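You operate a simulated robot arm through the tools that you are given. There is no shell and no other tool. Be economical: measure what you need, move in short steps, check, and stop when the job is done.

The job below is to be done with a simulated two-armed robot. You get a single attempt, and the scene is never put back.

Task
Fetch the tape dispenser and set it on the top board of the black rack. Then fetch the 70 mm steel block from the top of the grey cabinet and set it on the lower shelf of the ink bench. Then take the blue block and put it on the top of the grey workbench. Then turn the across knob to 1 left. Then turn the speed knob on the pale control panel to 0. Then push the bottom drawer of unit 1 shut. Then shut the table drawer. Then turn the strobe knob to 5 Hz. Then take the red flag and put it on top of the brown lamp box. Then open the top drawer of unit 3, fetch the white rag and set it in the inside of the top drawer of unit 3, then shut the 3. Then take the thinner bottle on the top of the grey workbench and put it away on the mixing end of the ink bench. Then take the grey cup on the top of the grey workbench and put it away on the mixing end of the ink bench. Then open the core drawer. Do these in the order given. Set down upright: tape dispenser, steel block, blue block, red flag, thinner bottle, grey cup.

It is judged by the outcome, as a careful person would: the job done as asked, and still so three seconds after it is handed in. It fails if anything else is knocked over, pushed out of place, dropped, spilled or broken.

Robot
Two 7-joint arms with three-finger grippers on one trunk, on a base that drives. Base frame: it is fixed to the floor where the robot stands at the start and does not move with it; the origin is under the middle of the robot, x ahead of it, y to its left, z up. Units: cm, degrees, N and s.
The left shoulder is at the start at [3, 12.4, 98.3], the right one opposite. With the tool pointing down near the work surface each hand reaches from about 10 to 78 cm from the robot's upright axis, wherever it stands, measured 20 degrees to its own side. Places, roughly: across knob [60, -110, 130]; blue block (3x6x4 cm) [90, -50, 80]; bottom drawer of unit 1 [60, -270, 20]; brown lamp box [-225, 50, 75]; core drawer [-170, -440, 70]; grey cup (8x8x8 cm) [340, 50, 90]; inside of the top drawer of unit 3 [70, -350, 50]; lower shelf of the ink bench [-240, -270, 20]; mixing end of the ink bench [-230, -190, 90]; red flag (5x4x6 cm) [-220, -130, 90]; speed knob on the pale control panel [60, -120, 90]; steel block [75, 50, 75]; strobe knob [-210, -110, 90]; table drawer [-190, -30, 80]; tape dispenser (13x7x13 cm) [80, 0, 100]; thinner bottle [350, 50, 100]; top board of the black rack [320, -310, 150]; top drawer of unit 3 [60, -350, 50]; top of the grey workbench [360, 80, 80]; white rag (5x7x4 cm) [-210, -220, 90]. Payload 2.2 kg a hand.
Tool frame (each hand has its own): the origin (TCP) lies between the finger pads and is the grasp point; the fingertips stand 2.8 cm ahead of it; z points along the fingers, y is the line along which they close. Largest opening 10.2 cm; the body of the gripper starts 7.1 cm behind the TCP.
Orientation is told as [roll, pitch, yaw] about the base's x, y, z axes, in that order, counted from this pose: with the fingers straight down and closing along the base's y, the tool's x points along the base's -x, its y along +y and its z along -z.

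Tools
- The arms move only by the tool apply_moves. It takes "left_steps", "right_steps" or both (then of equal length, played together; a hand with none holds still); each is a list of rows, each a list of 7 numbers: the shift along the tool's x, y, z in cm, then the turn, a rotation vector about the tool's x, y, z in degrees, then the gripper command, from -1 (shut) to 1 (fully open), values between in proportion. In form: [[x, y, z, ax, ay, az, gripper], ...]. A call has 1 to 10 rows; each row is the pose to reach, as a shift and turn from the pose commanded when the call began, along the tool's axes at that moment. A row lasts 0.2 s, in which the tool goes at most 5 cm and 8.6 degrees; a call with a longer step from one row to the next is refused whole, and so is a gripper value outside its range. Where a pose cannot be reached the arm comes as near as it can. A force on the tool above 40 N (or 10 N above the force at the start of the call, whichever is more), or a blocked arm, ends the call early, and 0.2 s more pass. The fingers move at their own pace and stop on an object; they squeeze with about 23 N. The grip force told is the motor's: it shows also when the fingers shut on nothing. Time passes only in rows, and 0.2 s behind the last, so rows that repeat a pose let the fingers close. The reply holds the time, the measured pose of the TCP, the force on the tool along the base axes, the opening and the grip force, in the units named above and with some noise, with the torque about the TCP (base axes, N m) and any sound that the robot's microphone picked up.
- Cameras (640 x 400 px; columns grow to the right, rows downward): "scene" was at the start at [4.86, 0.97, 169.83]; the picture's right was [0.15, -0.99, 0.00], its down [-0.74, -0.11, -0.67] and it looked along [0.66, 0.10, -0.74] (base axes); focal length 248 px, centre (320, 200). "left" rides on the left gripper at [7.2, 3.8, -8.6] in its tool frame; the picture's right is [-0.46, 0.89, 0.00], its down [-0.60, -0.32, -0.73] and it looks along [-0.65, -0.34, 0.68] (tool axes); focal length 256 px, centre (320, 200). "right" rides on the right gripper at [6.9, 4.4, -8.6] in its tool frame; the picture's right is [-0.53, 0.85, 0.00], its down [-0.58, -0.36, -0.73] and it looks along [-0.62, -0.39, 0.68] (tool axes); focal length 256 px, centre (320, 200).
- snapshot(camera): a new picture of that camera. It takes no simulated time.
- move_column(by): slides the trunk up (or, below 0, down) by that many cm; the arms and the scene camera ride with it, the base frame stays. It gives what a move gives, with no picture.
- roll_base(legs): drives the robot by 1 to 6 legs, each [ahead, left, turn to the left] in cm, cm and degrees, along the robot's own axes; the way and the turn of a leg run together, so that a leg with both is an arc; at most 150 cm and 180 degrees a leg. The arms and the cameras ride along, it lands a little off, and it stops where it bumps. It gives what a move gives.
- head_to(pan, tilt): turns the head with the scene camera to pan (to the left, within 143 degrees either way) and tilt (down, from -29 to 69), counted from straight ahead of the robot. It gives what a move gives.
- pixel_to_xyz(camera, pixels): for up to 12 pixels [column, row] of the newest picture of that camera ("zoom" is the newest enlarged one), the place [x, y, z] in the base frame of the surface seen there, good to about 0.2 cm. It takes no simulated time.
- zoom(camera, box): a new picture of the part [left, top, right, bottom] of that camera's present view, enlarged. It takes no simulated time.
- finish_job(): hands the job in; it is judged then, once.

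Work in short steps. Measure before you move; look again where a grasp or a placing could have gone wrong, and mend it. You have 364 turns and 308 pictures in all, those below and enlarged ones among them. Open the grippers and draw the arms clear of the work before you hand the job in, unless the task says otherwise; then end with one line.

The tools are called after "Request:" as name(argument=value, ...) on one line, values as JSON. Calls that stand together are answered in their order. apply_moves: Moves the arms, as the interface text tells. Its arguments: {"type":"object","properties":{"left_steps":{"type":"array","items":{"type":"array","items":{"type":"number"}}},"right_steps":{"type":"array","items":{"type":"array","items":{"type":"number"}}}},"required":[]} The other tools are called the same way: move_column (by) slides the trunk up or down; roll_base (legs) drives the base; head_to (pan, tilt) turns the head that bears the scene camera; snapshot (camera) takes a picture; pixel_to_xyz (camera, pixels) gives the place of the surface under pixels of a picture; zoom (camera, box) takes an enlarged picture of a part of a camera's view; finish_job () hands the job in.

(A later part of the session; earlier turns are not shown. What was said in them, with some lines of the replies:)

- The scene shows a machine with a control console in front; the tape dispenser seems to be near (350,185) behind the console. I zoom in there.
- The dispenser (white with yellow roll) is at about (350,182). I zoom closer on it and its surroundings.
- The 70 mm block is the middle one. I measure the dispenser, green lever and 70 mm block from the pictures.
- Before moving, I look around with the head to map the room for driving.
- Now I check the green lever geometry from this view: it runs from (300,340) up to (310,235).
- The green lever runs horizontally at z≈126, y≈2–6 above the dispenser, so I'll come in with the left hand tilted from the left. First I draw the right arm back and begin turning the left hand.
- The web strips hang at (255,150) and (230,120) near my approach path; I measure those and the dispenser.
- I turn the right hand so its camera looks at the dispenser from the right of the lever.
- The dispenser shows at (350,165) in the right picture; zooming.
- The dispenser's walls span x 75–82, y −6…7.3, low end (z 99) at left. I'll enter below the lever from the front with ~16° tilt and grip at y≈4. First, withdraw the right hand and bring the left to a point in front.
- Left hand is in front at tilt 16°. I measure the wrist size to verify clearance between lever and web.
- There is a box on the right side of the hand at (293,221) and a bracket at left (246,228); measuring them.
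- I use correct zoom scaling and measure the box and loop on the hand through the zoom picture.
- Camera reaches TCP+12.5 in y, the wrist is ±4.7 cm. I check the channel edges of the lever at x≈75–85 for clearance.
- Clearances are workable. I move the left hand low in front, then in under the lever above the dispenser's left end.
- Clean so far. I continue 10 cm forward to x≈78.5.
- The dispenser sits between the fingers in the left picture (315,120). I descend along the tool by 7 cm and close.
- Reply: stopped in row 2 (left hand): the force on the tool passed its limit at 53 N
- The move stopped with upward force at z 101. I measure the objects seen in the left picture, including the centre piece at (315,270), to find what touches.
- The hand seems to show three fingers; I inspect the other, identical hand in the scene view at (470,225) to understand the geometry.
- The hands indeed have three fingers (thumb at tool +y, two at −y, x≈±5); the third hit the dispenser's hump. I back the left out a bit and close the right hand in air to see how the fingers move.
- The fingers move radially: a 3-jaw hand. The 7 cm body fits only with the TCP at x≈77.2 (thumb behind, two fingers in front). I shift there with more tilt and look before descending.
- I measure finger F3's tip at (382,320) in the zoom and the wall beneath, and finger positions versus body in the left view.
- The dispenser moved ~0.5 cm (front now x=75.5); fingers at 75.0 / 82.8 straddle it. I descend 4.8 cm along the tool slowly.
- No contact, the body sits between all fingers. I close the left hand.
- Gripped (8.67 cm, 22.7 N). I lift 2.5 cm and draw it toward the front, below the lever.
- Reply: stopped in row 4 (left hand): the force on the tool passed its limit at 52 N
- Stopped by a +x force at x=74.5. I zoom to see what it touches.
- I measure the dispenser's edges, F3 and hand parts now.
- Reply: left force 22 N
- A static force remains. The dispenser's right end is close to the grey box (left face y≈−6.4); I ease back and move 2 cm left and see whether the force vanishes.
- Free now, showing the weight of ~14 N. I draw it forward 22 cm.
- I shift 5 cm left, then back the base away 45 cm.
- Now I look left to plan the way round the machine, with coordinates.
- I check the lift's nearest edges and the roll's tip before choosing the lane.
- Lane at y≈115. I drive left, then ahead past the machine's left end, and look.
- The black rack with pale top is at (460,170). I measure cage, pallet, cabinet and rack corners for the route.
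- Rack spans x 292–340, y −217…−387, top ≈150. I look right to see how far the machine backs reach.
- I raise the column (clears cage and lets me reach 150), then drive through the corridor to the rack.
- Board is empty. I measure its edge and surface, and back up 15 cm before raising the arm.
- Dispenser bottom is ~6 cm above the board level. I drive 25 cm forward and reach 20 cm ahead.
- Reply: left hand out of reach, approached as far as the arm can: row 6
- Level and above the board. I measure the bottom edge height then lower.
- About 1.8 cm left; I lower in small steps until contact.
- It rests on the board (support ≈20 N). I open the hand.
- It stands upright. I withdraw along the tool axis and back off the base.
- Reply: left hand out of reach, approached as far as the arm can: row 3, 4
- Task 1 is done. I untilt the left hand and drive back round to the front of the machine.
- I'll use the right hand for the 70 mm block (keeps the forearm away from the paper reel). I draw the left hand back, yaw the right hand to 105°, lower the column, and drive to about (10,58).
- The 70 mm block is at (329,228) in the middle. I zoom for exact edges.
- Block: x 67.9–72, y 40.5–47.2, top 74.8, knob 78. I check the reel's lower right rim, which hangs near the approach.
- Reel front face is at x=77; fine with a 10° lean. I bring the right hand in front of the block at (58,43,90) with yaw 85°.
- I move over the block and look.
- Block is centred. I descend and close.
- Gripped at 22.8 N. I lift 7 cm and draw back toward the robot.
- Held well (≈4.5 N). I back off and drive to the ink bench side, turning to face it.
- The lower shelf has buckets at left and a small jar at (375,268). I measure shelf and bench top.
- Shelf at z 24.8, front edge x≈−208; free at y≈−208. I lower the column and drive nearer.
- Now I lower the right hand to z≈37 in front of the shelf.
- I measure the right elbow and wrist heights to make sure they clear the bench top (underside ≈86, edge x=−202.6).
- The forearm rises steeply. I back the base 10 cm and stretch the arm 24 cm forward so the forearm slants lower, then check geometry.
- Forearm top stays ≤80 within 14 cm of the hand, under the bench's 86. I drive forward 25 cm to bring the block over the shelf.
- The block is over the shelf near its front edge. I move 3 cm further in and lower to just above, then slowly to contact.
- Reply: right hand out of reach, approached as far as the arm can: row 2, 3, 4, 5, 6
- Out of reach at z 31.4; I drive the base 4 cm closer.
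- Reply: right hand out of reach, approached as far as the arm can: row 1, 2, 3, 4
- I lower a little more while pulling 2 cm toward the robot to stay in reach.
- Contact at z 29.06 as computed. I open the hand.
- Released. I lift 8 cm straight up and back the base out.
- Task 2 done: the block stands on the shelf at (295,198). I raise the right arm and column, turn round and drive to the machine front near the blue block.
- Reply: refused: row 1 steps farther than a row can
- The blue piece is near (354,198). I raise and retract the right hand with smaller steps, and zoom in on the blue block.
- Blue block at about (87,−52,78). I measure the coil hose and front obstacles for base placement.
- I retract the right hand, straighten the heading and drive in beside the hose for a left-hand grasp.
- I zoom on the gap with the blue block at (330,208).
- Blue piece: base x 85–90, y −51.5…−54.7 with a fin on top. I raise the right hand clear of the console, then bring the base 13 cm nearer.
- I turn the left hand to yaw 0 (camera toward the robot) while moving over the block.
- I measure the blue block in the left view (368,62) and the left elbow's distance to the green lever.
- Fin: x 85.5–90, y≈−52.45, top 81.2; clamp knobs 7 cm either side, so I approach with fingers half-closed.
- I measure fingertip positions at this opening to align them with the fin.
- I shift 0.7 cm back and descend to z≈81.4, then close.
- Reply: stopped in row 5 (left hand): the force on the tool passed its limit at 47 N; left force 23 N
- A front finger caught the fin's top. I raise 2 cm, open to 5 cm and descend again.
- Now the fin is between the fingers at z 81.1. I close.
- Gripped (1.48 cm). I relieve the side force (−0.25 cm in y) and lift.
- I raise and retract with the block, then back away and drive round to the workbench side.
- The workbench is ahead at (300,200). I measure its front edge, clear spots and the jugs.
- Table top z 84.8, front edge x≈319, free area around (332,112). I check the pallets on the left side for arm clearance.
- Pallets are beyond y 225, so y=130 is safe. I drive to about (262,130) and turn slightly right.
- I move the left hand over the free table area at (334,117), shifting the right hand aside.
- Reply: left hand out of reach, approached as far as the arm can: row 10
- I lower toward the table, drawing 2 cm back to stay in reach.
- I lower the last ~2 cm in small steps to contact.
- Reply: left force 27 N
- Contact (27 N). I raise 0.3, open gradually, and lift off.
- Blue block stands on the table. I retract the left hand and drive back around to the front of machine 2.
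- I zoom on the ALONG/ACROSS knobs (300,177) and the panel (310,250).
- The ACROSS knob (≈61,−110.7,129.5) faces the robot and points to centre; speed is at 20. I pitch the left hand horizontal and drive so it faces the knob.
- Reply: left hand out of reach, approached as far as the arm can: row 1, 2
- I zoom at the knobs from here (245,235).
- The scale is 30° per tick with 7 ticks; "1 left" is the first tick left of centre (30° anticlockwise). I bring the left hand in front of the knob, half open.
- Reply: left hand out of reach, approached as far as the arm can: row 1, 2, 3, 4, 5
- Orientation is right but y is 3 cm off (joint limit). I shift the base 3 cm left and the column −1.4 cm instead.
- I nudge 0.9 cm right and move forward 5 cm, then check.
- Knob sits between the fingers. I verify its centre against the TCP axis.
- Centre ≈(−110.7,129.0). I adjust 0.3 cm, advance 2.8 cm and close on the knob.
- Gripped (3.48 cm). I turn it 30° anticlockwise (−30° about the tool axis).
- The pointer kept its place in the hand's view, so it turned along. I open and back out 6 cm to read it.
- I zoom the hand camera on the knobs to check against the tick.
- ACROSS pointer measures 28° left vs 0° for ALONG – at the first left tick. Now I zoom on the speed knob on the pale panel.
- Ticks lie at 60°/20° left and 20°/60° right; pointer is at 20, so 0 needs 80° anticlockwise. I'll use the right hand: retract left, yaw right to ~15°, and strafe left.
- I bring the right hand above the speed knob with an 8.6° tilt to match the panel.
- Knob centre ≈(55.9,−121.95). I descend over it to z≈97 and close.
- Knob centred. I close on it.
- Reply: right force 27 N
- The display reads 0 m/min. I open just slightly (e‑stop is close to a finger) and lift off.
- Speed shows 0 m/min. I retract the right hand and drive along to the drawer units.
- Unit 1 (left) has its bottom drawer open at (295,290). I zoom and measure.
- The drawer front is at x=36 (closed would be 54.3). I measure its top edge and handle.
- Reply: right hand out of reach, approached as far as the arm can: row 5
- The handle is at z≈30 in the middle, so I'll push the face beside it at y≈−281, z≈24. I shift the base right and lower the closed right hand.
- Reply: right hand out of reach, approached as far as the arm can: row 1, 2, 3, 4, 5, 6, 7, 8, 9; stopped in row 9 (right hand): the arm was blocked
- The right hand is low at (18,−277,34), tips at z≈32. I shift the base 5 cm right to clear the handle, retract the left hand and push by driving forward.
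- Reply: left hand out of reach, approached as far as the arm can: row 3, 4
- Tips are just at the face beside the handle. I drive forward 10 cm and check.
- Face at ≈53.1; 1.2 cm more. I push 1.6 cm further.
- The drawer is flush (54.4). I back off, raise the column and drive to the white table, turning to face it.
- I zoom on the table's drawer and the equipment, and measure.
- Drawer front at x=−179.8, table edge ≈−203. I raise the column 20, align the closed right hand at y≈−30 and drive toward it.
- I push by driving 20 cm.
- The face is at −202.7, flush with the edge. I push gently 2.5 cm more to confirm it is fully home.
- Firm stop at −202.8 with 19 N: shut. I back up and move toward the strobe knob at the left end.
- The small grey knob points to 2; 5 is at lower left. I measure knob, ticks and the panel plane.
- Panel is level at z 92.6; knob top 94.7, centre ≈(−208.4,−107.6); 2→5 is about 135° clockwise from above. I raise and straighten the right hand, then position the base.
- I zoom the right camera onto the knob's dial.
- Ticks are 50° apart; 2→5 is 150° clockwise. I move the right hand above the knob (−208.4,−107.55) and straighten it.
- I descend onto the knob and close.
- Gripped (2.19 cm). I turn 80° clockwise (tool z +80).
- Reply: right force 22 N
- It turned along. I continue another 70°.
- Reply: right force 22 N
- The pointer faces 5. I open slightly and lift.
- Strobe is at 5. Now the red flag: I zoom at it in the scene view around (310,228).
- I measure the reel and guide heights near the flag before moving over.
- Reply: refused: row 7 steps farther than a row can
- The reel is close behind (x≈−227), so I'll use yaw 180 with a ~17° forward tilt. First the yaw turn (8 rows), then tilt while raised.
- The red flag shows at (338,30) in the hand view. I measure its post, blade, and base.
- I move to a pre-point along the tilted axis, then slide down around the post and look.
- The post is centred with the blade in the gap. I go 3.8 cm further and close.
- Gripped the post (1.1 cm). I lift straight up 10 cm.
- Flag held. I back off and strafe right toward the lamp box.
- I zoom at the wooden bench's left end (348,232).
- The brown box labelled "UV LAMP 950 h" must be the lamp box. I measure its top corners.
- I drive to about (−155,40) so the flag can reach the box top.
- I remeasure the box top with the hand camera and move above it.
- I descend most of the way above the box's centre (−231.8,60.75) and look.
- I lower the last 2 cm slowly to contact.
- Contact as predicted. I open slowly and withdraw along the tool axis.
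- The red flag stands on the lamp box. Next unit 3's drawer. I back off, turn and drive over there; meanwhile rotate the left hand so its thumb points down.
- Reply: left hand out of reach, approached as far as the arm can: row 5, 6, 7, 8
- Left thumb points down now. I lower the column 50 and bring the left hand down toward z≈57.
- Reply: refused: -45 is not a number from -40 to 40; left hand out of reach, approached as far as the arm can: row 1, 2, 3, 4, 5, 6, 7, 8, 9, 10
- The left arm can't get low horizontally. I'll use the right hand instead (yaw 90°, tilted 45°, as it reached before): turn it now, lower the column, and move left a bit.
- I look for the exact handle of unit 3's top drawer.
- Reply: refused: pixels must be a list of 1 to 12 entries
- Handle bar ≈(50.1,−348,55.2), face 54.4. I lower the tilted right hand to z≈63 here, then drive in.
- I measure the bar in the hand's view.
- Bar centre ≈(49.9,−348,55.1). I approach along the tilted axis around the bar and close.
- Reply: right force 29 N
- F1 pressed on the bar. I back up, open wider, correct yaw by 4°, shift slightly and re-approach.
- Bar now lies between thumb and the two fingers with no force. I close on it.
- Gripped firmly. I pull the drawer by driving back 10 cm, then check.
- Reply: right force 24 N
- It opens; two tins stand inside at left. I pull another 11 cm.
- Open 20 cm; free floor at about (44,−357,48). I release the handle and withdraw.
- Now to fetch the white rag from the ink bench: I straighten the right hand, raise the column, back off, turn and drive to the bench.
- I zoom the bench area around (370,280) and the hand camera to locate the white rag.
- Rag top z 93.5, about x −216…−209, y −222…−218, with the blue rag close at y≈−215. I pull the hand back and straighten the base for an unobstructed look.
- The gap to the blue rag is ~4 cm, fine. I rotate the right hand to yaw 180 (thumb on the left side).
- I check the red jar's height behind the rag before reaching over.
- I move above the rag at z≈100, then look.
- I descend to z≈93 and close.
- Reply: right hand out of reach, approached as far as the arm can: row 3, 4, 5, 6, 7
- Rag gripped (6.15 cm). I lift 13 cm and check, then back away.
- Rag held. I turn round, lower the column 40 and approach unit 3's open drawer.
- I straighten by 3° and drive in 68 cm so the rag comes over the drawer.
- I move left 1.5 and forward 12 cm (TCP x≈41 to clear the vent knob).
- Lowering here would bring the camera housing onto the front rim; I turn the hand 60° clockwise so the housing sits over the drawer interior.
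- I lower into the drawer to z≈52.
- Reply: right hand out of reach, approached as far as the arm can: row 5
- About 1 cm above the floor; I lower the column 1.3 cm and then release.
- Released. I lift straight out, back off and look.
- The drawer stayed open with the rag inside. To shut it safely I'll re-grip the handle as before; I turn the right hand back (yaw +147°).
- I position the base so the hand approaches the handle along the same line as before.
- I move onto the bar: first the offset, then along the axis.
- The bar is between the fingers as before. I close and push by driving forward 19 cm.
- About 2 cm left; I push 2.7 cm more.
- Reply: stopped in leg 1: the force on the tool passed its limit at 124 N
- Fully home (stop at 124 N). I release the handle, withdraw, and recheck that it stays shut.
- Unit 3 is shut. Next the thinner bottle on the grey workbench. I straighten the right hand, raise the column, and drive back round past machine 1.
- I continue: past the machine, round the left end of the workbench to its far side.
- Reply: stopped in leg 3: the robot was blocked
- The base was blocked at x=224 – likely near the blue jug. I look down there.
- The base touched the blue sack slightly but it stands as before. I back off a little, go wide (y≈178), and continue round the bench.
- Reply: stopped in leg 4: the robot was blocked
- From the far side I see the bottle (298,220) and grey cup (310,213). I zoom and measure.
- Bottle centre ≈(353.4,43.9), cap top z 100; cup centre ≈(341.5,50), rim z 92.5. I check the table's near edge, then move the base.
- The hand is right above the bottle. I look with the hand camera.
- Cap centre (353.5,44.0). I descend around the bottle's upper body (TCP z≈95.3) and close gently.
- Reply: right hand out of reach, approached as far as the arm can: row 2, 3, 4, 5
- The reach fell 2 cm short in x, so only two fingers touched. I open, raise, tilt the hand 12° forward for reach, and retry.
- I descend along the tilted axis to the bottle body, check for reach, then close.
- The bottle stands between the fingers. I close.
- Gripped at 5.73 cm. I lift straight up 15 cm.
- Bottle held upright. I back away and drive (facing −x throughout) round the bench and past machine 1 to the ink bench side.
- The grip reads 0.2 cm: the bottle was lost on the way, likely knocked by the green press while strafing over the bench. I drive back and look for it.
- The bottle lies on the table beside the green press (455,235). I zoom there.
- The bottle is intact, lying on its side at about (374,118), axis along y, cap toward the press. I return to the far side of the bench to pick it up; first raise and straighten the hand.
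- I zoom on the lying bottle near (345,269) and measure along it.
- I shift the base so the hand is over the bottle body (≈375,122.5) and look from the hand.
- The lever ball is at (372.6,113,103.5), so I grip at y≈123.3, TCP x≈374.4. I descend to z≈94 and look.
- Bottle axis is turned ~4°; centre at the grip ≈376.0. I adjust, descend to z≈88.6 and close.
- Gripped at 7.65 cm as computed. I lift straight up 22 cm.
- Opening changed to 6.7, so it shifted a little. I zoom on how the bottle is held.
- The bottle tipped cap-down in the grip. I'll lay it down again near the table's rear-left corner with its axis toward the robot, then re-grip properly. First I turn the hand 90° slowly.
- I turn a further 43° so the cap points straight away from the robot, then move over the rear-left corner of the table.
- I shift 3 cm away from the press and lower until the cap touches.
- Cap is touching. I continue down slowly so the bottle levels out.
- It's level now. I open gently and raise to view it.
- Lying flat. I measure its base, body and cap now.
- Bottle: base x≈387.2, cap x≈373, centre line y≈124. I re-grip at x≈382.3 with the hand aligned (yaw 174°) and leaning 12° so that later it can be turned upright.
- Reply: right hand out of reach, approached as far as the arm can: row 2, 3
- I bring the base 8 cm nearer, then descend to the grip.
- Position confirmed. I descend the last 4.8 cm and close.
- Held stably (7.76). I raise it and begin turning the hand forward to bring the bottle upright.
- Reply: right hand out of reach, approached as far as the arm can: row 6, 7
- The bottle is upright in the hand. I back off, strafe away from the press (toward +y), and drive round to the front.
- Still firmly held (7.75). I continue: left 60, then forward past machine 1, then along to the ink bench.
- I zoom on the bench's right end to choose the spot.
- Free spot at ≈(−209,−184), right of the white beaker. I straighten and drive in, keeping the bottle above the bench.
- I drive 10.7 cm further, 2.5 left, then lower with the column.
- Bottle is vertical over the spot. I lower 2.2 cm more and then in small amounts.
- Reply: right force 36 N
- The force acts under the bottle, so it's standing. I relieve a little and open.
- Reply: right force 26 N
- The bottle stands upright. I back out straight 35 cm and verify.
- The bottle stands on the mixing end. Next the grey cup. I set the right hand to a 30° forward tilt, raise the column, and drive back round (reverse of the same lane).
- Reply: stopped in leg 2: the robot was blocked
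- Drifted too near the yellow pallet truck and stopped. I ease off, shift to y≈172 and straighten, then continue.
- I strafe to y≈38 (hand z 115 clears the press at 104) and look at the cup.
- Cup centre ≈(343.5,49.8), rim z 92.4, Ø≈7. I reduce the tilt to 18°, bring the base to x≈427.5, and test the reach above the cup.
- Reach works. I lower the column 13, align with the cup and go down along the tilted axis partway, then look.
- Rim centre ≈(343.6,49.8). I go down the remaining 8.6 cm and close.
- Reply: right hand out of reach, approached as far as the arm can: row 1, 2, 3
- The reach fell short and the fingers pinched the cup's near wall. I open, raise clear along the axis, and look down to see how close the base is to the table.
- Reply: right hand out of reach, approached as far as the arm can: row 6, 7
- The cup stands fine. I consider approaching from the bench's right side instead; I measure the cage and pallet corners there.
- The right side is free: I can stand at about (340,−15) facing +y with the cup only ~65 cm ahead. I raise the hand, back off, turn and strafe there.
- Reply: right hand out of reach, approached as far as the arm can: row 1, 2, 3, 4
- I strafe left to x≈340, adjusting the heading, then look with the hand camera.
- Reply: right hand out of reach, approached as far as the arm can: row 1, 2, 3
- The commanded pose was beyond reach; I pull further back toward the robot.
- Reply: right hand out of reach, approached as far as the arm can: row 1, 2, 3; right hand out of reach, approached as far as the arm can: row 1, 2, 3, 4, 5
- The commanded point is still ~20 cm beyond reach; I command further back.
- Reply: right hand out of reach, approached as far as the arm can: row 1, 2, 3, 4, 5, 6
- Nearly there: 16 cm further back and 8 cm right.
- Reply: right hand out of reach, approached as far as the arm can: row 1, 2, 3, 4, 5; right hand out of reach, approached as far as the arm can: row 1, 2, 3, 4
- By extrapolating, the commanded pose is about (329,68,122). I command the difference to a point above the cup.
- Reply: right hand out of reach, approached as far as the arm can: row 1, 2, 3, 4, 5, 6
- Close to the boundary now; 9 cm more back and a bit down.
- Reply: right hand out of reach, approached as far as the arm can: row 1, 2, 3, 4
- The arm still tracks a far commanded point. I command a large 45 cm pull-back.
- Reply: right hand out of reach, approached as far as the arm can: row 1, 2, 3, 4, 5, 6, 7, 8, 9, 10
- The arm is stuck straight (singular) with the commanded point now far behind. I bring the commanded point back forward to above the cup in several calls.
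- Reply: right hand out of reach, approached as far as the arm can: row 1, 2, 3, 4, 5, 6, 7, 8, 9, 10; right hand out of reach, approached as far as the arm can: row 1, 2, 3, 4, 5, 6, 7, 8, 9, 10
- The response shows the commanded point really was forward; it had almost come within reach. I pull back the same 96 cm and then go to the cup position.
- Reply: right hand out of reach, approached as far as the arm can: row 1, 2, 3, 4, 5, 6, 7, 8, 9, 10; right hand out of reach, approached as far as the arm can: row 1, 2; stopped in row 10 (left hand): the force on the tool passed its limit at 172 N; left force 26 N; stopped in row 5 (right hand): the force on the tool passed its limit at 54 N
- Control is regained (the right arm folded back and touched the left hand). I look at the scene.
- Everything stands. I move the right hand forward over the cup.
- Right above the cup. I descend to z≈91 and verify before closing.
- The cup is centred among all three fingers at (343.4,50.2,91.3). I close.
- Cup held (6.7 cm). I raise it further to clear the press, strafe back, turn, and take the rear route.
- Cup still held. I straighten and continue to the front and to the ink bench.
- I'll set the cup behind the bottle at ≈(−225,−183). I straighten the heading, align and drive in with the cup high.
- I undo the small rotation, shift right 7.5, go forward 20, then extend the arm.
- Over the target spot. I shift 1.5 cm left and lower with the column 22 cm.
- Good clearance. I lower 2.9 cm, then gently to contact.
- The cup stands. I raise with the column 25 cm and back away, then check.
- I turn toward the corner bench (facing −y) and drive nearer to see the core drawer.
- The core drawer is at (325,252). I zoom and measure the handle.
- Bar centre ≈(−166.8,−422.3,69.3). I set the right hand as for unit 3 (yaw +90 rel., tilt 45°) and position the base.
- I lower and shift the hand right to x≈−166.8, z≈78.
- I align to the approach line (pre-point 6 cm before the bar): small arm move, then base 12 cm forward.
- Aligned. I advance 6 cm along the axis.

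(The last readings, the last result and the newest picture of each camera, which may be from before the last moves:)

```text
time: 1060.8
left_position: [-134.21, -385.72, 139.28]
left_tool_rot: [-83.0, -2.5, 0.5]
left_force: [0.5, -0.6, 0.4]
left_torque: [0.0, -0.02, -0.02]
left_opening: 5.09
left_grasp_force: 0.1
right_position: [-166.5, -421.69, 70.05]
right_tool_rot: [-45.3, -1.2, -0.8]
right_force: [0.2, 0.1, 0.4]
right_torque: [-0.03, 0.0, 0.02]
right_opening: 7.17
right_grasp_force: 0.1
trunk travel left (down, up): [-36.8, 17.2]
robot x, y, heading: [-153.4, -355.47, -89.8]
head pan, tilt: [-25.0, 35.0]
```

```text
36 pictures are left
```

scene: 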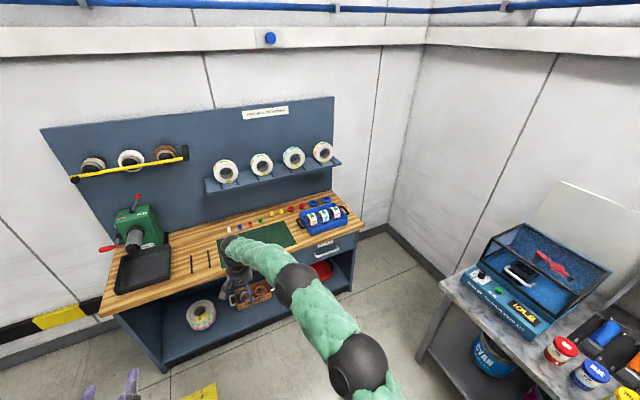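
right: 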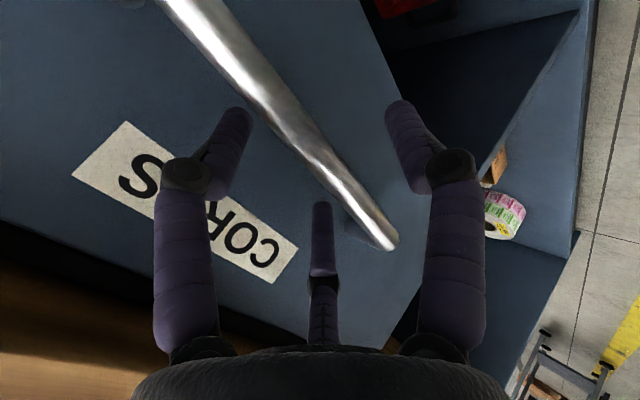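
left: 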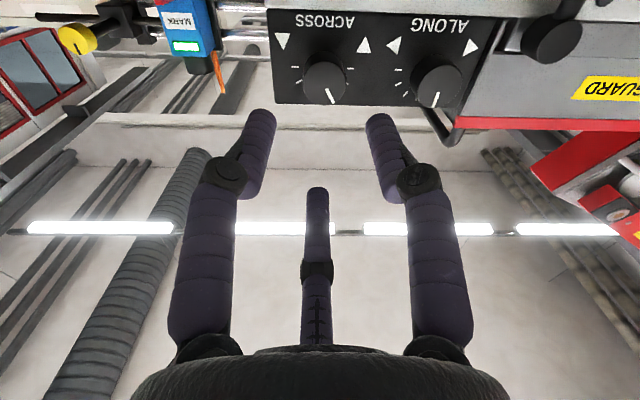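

The bar lies between the fingers, no contact. I close and pull by driving back 12 cm.

Request:
apply_moves(right_steps=[[0, 0, 0.2, 0, 0, 0, 0], [0, 0, 0.2, 0, 0, 0, -0.4], [0, 0, 0.2, 0, 0, 0, -0.8], [0, 0, 0.2, 0, 0, 0, -1], [0, 0, 0.2, 0, 0, 0, -1]])

Request:
roll_base(legs=[[-12, 0, 0]])

Request:
head_to(pan=-10, tilt=50)

Request:
snapshot(camera="scene")

```text
time: 1062.0
left_position: [-134.11, -385.69, 139.55]
left_tool_rot: [-83.1, -2.5, 0.6]
left_force: [-0.7, -0.5, 0.4]
left_torque: [-0.01, 0.0, 0.02]
left_opening: 5.11
left_grasp_force: 0.0
right_position: [-166.58, -422.04, 70.08]
right_tool_rot: [-45.5, -1.0, -0.8]
right_force: [-5.4, -2.4, 3.4]
right_torque: [-0.05, 0.68, 0.46]
right_opening: 2.47
right_grasp_force: 45.0
trunk travel left (down, up): [-36.8, 17.2]
robot x, y, heading: [-153.36, -355.45, -90.1]
head pan, tilt: [-25.0, 35.0]
```

```text
time: 1063.2
left_position: [-134.22, -373.32, 139.57]
left_tool_rot: [-83.2, -2.4, 0.6]
left_force: [0.0, 0.6, 0.1]
left_torque: [-0.01, -0.03, 0.03]
left_opening: 5.09
left_grasp_force: 0.1
right_position: [-166.72, -409.71, 70.01]
right_tool_rot: [-45.5, -1.2, -0.8]
right_force: [-18.4, -2.0, 2.3]
right_torque: [-0.15, 1.23, 0.41]
right_opening: 2.45
right_grasp_force: 45.2
trunk travel left (down, up): [-36.8, 17.2]
robot x, y, heading: [-153.64, -343.53, -89.9]
head pan, tilt: [-25.0, 35.0]
```

```text
time: 1064.0
left_position: [-134.22, -373.57, 139.5]
left_tool_rot: [-83.0, -2.6, 0.6]
left_force: [-0.6, 1.0, -0.2]
left_torque: [-0.03, -0.02, 0.02]
left_opening: 5.09
left_grasp_force: 0.1
right_position: [-166.66, -409.97, 70.06]
right_tool_rot: [-45.5, -1.1, -0.9]
right_force: [-4.8, -0.7, -0.3]
right_torque: [-0.02, 0.84, 0.82]
right_opening: 2.45
right_grasp_force: 45.2
trunk travel left (down, up): [-36.8, 17.2]
robot x, y, heading: [-153.41, -343.64, -89.7]
head pan, tilt: [-10.0, 50.0]
```

```text
35 pictures are left
```

scene: 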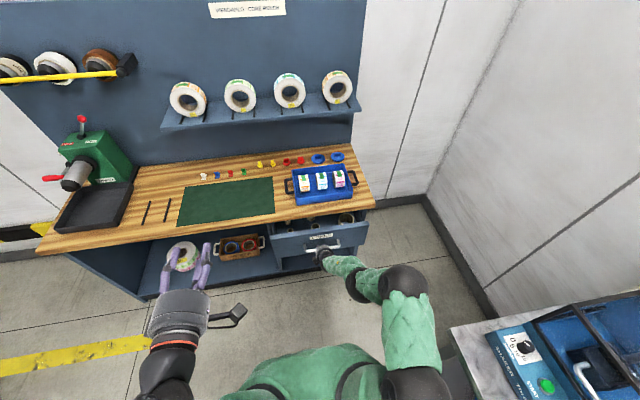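

The drawer is opening, cores visible. I pull another 12 cm.

Request:
roll_base(legs=[[-12, 0, 0]])

Request:
zoom(camera="scene", box=[240, 170, 440, 310])

Request:
pixel_to_xyz(camera="zoom", pixels=[[200, 235], [300, 225], [360, 210], [200, 190], [330, 165], [260, 230]])

```text
time: 1065.2
left_position: [-134.16, -361.65, 139.52]
left_tool_rot: [-83.1, -2.5, 0.6]
left_force: [0.4, 0.9, 0.7]
left_torque: [-0.01, 0.01, -0.02]
left_opening: 5.09
left_grasp_force: 0.0
right_position: [-166.6, -398.11, 70.06]
right_tool_rot: [-45.4, -1.1, -0.9]
right_force: [-11.6, -1.9, -3.2]
right_torque: [-0.09, 1.02, 0.57]
right_opening: 2.48
right_grasp_force: 44.7
trunk travel left (down, up): [-36.8, 17.2]
robot x, y, heading: [-153.39, -331.37, -89.8]
head pan, tilt: [-10.0, 50.0]
```

```text
2.86 times, centred on (340, 240) of scene
```

zoom: 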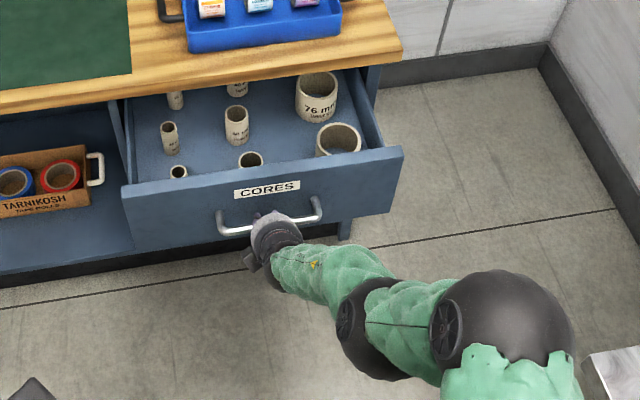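

```text
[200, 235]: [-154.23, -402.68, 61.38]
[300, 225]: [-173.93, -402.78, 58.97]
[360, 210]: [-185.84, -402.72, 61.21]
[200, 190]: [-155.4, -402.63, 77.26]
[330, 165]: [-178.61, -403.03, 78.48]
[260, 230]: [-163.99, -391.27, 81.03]
```

It is open 24 cm. I pull a further 6 cm to see whether it is at its stop.

Request:
roll_base(legs=[[-6, 0, 0]])

Request:
zoom(camera="scene", box=[240, 170, 440, 310])

Request:
pixel_to_xyz(camera="zoom", pixels=[[200, 235], [300, 225], [360, 210]])

```text
time: 1066.2
left_position: [-134.17, -355.49, 139.54]
left_tool_rot: [-83.1, -2.5, 0.6]
left_force: [-0.8, 0.7, -0.3]
left_torque: [-0.02, 0.02, 0.0]
left_opening: 5.08
left_grasp_force: 0.0
right_position: [-166.64, -391.93, 69.99]
right_tool_rot: [-45.5, -1.1, -0.9]
right_force: [-2.3, -1.4, -5.9]
right_torque: [-0.17, 1.16, 0.47]
right_opening: 2.44
right_grasp_force: 45.6
trunk travel left (down, up): [-36.8, 17.2]
robot x, y, heading: [-153.11, -325.1, -90.4]
head pan, tilt: [-10.0, 50.0]
```

```text
2.86 times, centred on (340, 240) of scene
```

zoom: 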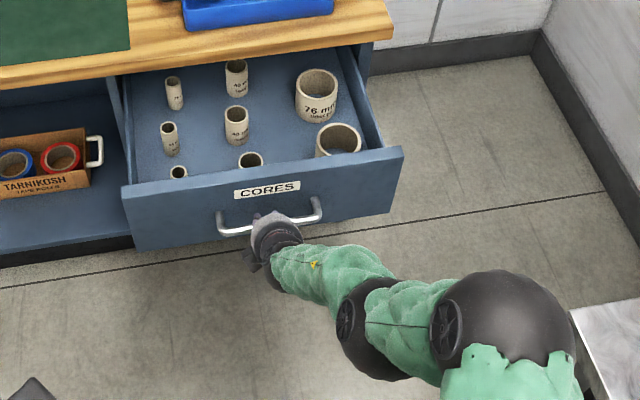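

```text
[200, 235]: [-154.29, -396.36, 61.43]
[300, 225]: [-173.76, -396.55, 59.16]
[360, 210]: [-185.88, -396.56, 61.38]
```

Open 30 cm with all cores standing: ample. I release the handle and withdraw.

Request:
apply_moves(right_steps=[[0, 0, 0, 0, 0, 0, 0], [0, 0, 0, 0, 0, 0, 0.4], [0, 0, 0, 0, 0, 0, 0.4], [0, 0, -3, 0, 0, 0, 0.4], [0, 0, -7, 0, 0, 0, 0.4], [0, 0, -11, 0, 0, 0, 0.4]])

Request:
roll_base(legs=[[-60, 0, 0], [0, 55, 0]])

Request:
head_to(pan=-45, tilt=35)

Request:
snapshot(camera="scene")

```text
time: 1067.6
left_position: [-134.1, -355.58, 139.49]
left_tool_rot: [-83.1, -2.5, 0.6]
left_force: [0.2, 0.4, 0.4]
left_torque: [-0.02, -0.04, 0.02]
left_opening: 5.12
left_grasp_force: 0.1
right_position: [-166.43, -383.95, 77.76]
right_tool_rot: [-45.2, -0.8, -1.2]
right_force: [0.6, 0.4, -0.3]
right_torque: [-0.04, 0.02, 0.03]
right_opening: 7.14
right_grasp_force: 0.0
trunk travel left (down, up): [-36.8, 17.2]
robot x, y, heading: [-153.27, -325.34, -90.0]
head pan, tilt: [-10.0, 50.0]
```

```text
time: 1073.8
left_position: [-77.81, -296.04, 139.45]
left_tool_rot: [-83.0, -2.4, 0.9]
left_force: [-0.2, -0.5, -0.7]
left_torque: [-0.03, 0.0, 0.0]
left_opening: 5.11
left_grasp_force: 0.0
right_position: [-110.09, -324.68, 77.62]
right_tool_rot: [-45.2, -0.8, -0.9]
right_force: [0.6, 0.0, 0.8]
right_torque: [0.03, 0.04, 0.02]
right_opening: 7.16
right_grasp_force: 0.0
trunk travel left (down, up): [-36.8, 17.2]
robot x, y, heading: [-97.2, -266.24, -89.7]
head pan, tilt: [-10.0, 50.0]
```

```text
time: 1074.8
left_position: [-77.93, -296.04, 139.48]
left_tool_rot: [-83.0, -2.5, 0.9]
left_force: [-0.8, 0.7, -0.2]
left_torque: [-0.01, 0.01, -0.01]
left_opening: 5.07
left_grasp_force: 0.0
right_position: [-110.01, -324.61, 77.64]
right_tool_rot: [-45.2, -0.8, -0.8]
right_force: [0.5, -0.3, 0.2]
right_torque: [0.0, -0.02, 0.01]
right_opening: 7.14
right_grasp_force: 0.1
trunk travel left (down, up): [-36.8, 17.2]
robot x, y, heading: [-97.57, -265.67, -89.9]
head pan, tilt: [-45.0, 35.0]
```

```text
32 pictures are left
```

scene: 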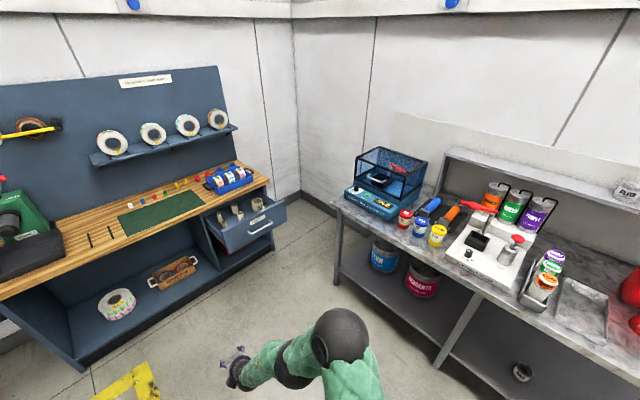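

The core drawer stays open. I check the mixing end, the lower shelf, and the white table.

Request:
head_to(pan=-110, tilt=30)

Request:
zoom(camera="scene", box=[120, 120, 420, 320])

Request:
snapshot(camera="scene")

```text
time: 1076.1
left_position: [-77.97, -295.95, 139.48]
left_tool_rot: [-82.9, -2.4, 0.9]
left_force: [-0.5, 0.4, -0.7]
left_torque: [0.02, -0.01, 0.03]
left_opening: 5.1
left_grasp_force: 0.2
right_position: [-110.1, -324.61, 77.7]
right_tool_rot: [-45.2, -0.8, -0.7]
right_force: [-1.1, 0.3, 0.7]
right_torque: [0.0, -0.01, -0.01]
right_opening: 7.12
right_grasp_force: 0.1
trunk travel left (down, up): [-36.8, 17.2]
robot x, y, heading: [-97.42, -266.01, -89.7]
head pan, tilt: [-110.0, 30.0]
```

```text
2.00 times, centred on (270, 220) of scene
```

zoom: 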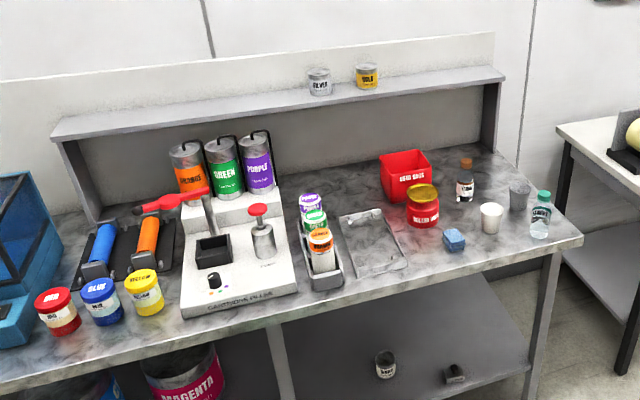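

```text
30 pictures are left
```

scene: 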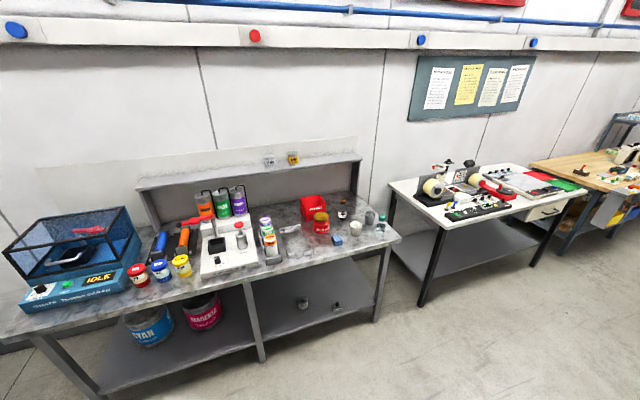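

Bottle, cup and steel block are all upright. I check the drawer units and machine 2.

Request:
head_to(pan=80, tilt=30)

Request:
zoom(camera="scene", box=[140, 160, 440, 340])

Request:
pixel_to_xyz(camera="zoom", pixels=[[320, 300], [450, 300], [200, 300], [320, 330], [450, 260]])

```text
time: 1079.0
left_position: [-77.92, -296.02, 139.31]
left_tool_rot: [-83.0, -2.5, 0.9]
left_force: [0.7, 0.0, -0.4]
left_torque: [0.03, 0.02, 0.03]
left_opening: 5.09
left_grasp_force: 0.2
right_position: [-110.11, -324.71, 77.67]
right_tool_rot: [-45.2, -0.8, -0.7]
right_force: [0.3, -0.3, -0.8]
right_torque: [0.01, 0.02, -0.03]
right_opening: 7.11
right_grasp_force: 0.1
trunk travel left (down, up): [-36.8, 17.2]
robot x, y, heading: [-97.21, -265.95, -89.8]
head pan, tilt: [80.0, 30.0]
```

```text
2.13 times, centred on (290, 250) of scene
```

zoom: 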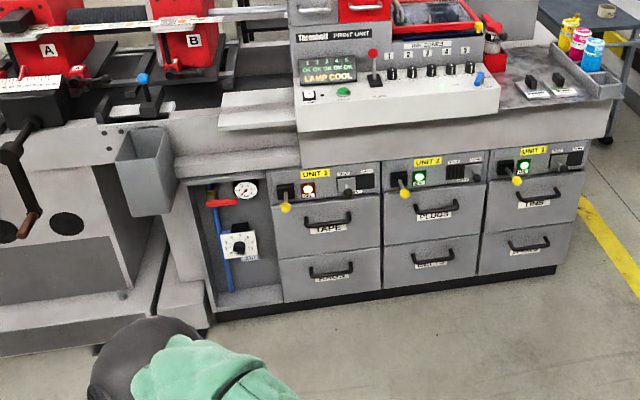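

```text
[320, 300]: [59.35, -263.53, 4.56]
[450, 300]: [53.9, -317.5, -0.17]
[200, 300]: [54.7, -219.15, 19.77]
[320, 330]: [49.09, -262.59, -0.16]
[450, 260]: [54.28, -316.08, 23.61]
```

All drawers are flush. I open both grippers fully; the arms are clear of the work.

Request:
apply_moves(left_steps=[[0, 0, 0, 0, 0, 0, 1], [0, 0, 0, 0, 0, 0, 1], [0, 0, 0, 0, 0, 0, 1]], right_steps=[[0, 0, 0, 0, 0, 0, 1], [0, 0, 0, 0, 0, 0, 1], [0, 0, 0, 0, 0, 0, 1]])

Request:
finish_job()

```text
time: 1079.8
left_position: [-77.94, -296.08, 139.45]
left_tool_rot: [-83.0, -2.4, 0.9]
left_force: [-0.3, -0.2, 0.1]
left_torque: [0.03, -0.04, 0.0]
left_opening: 10.23
left_grasp_force: 0.1
right_position: [-110.11, -324.67, 77.64]
right_tool_rot: [-45.2, -0.8, -0.8]
right_force: [-1.2, 0.2, -0.4]
right_torque: [0.02, 0.0, -0.01]
right_opening: 10.19
right_grasp_force: 0.1
trunk travel left (down, up): [-36.8, 17.2]
robot x, y, heading: [-97.35, -265.7, -89.7]
head pan, tilt: [80.0, 30.0]
```

```text
The job is handed in.
```

All thirteen steps were done in the order given and the job is handed in, though the thinner bottle was knocked over on the workbench partway (picked up intact and now upright on the mixing end), the base bumped the blue sack and stopped beside the yellow pallet truck (both looked unmoved), and the rag was not seen again after I released it in unit 3's drawer.
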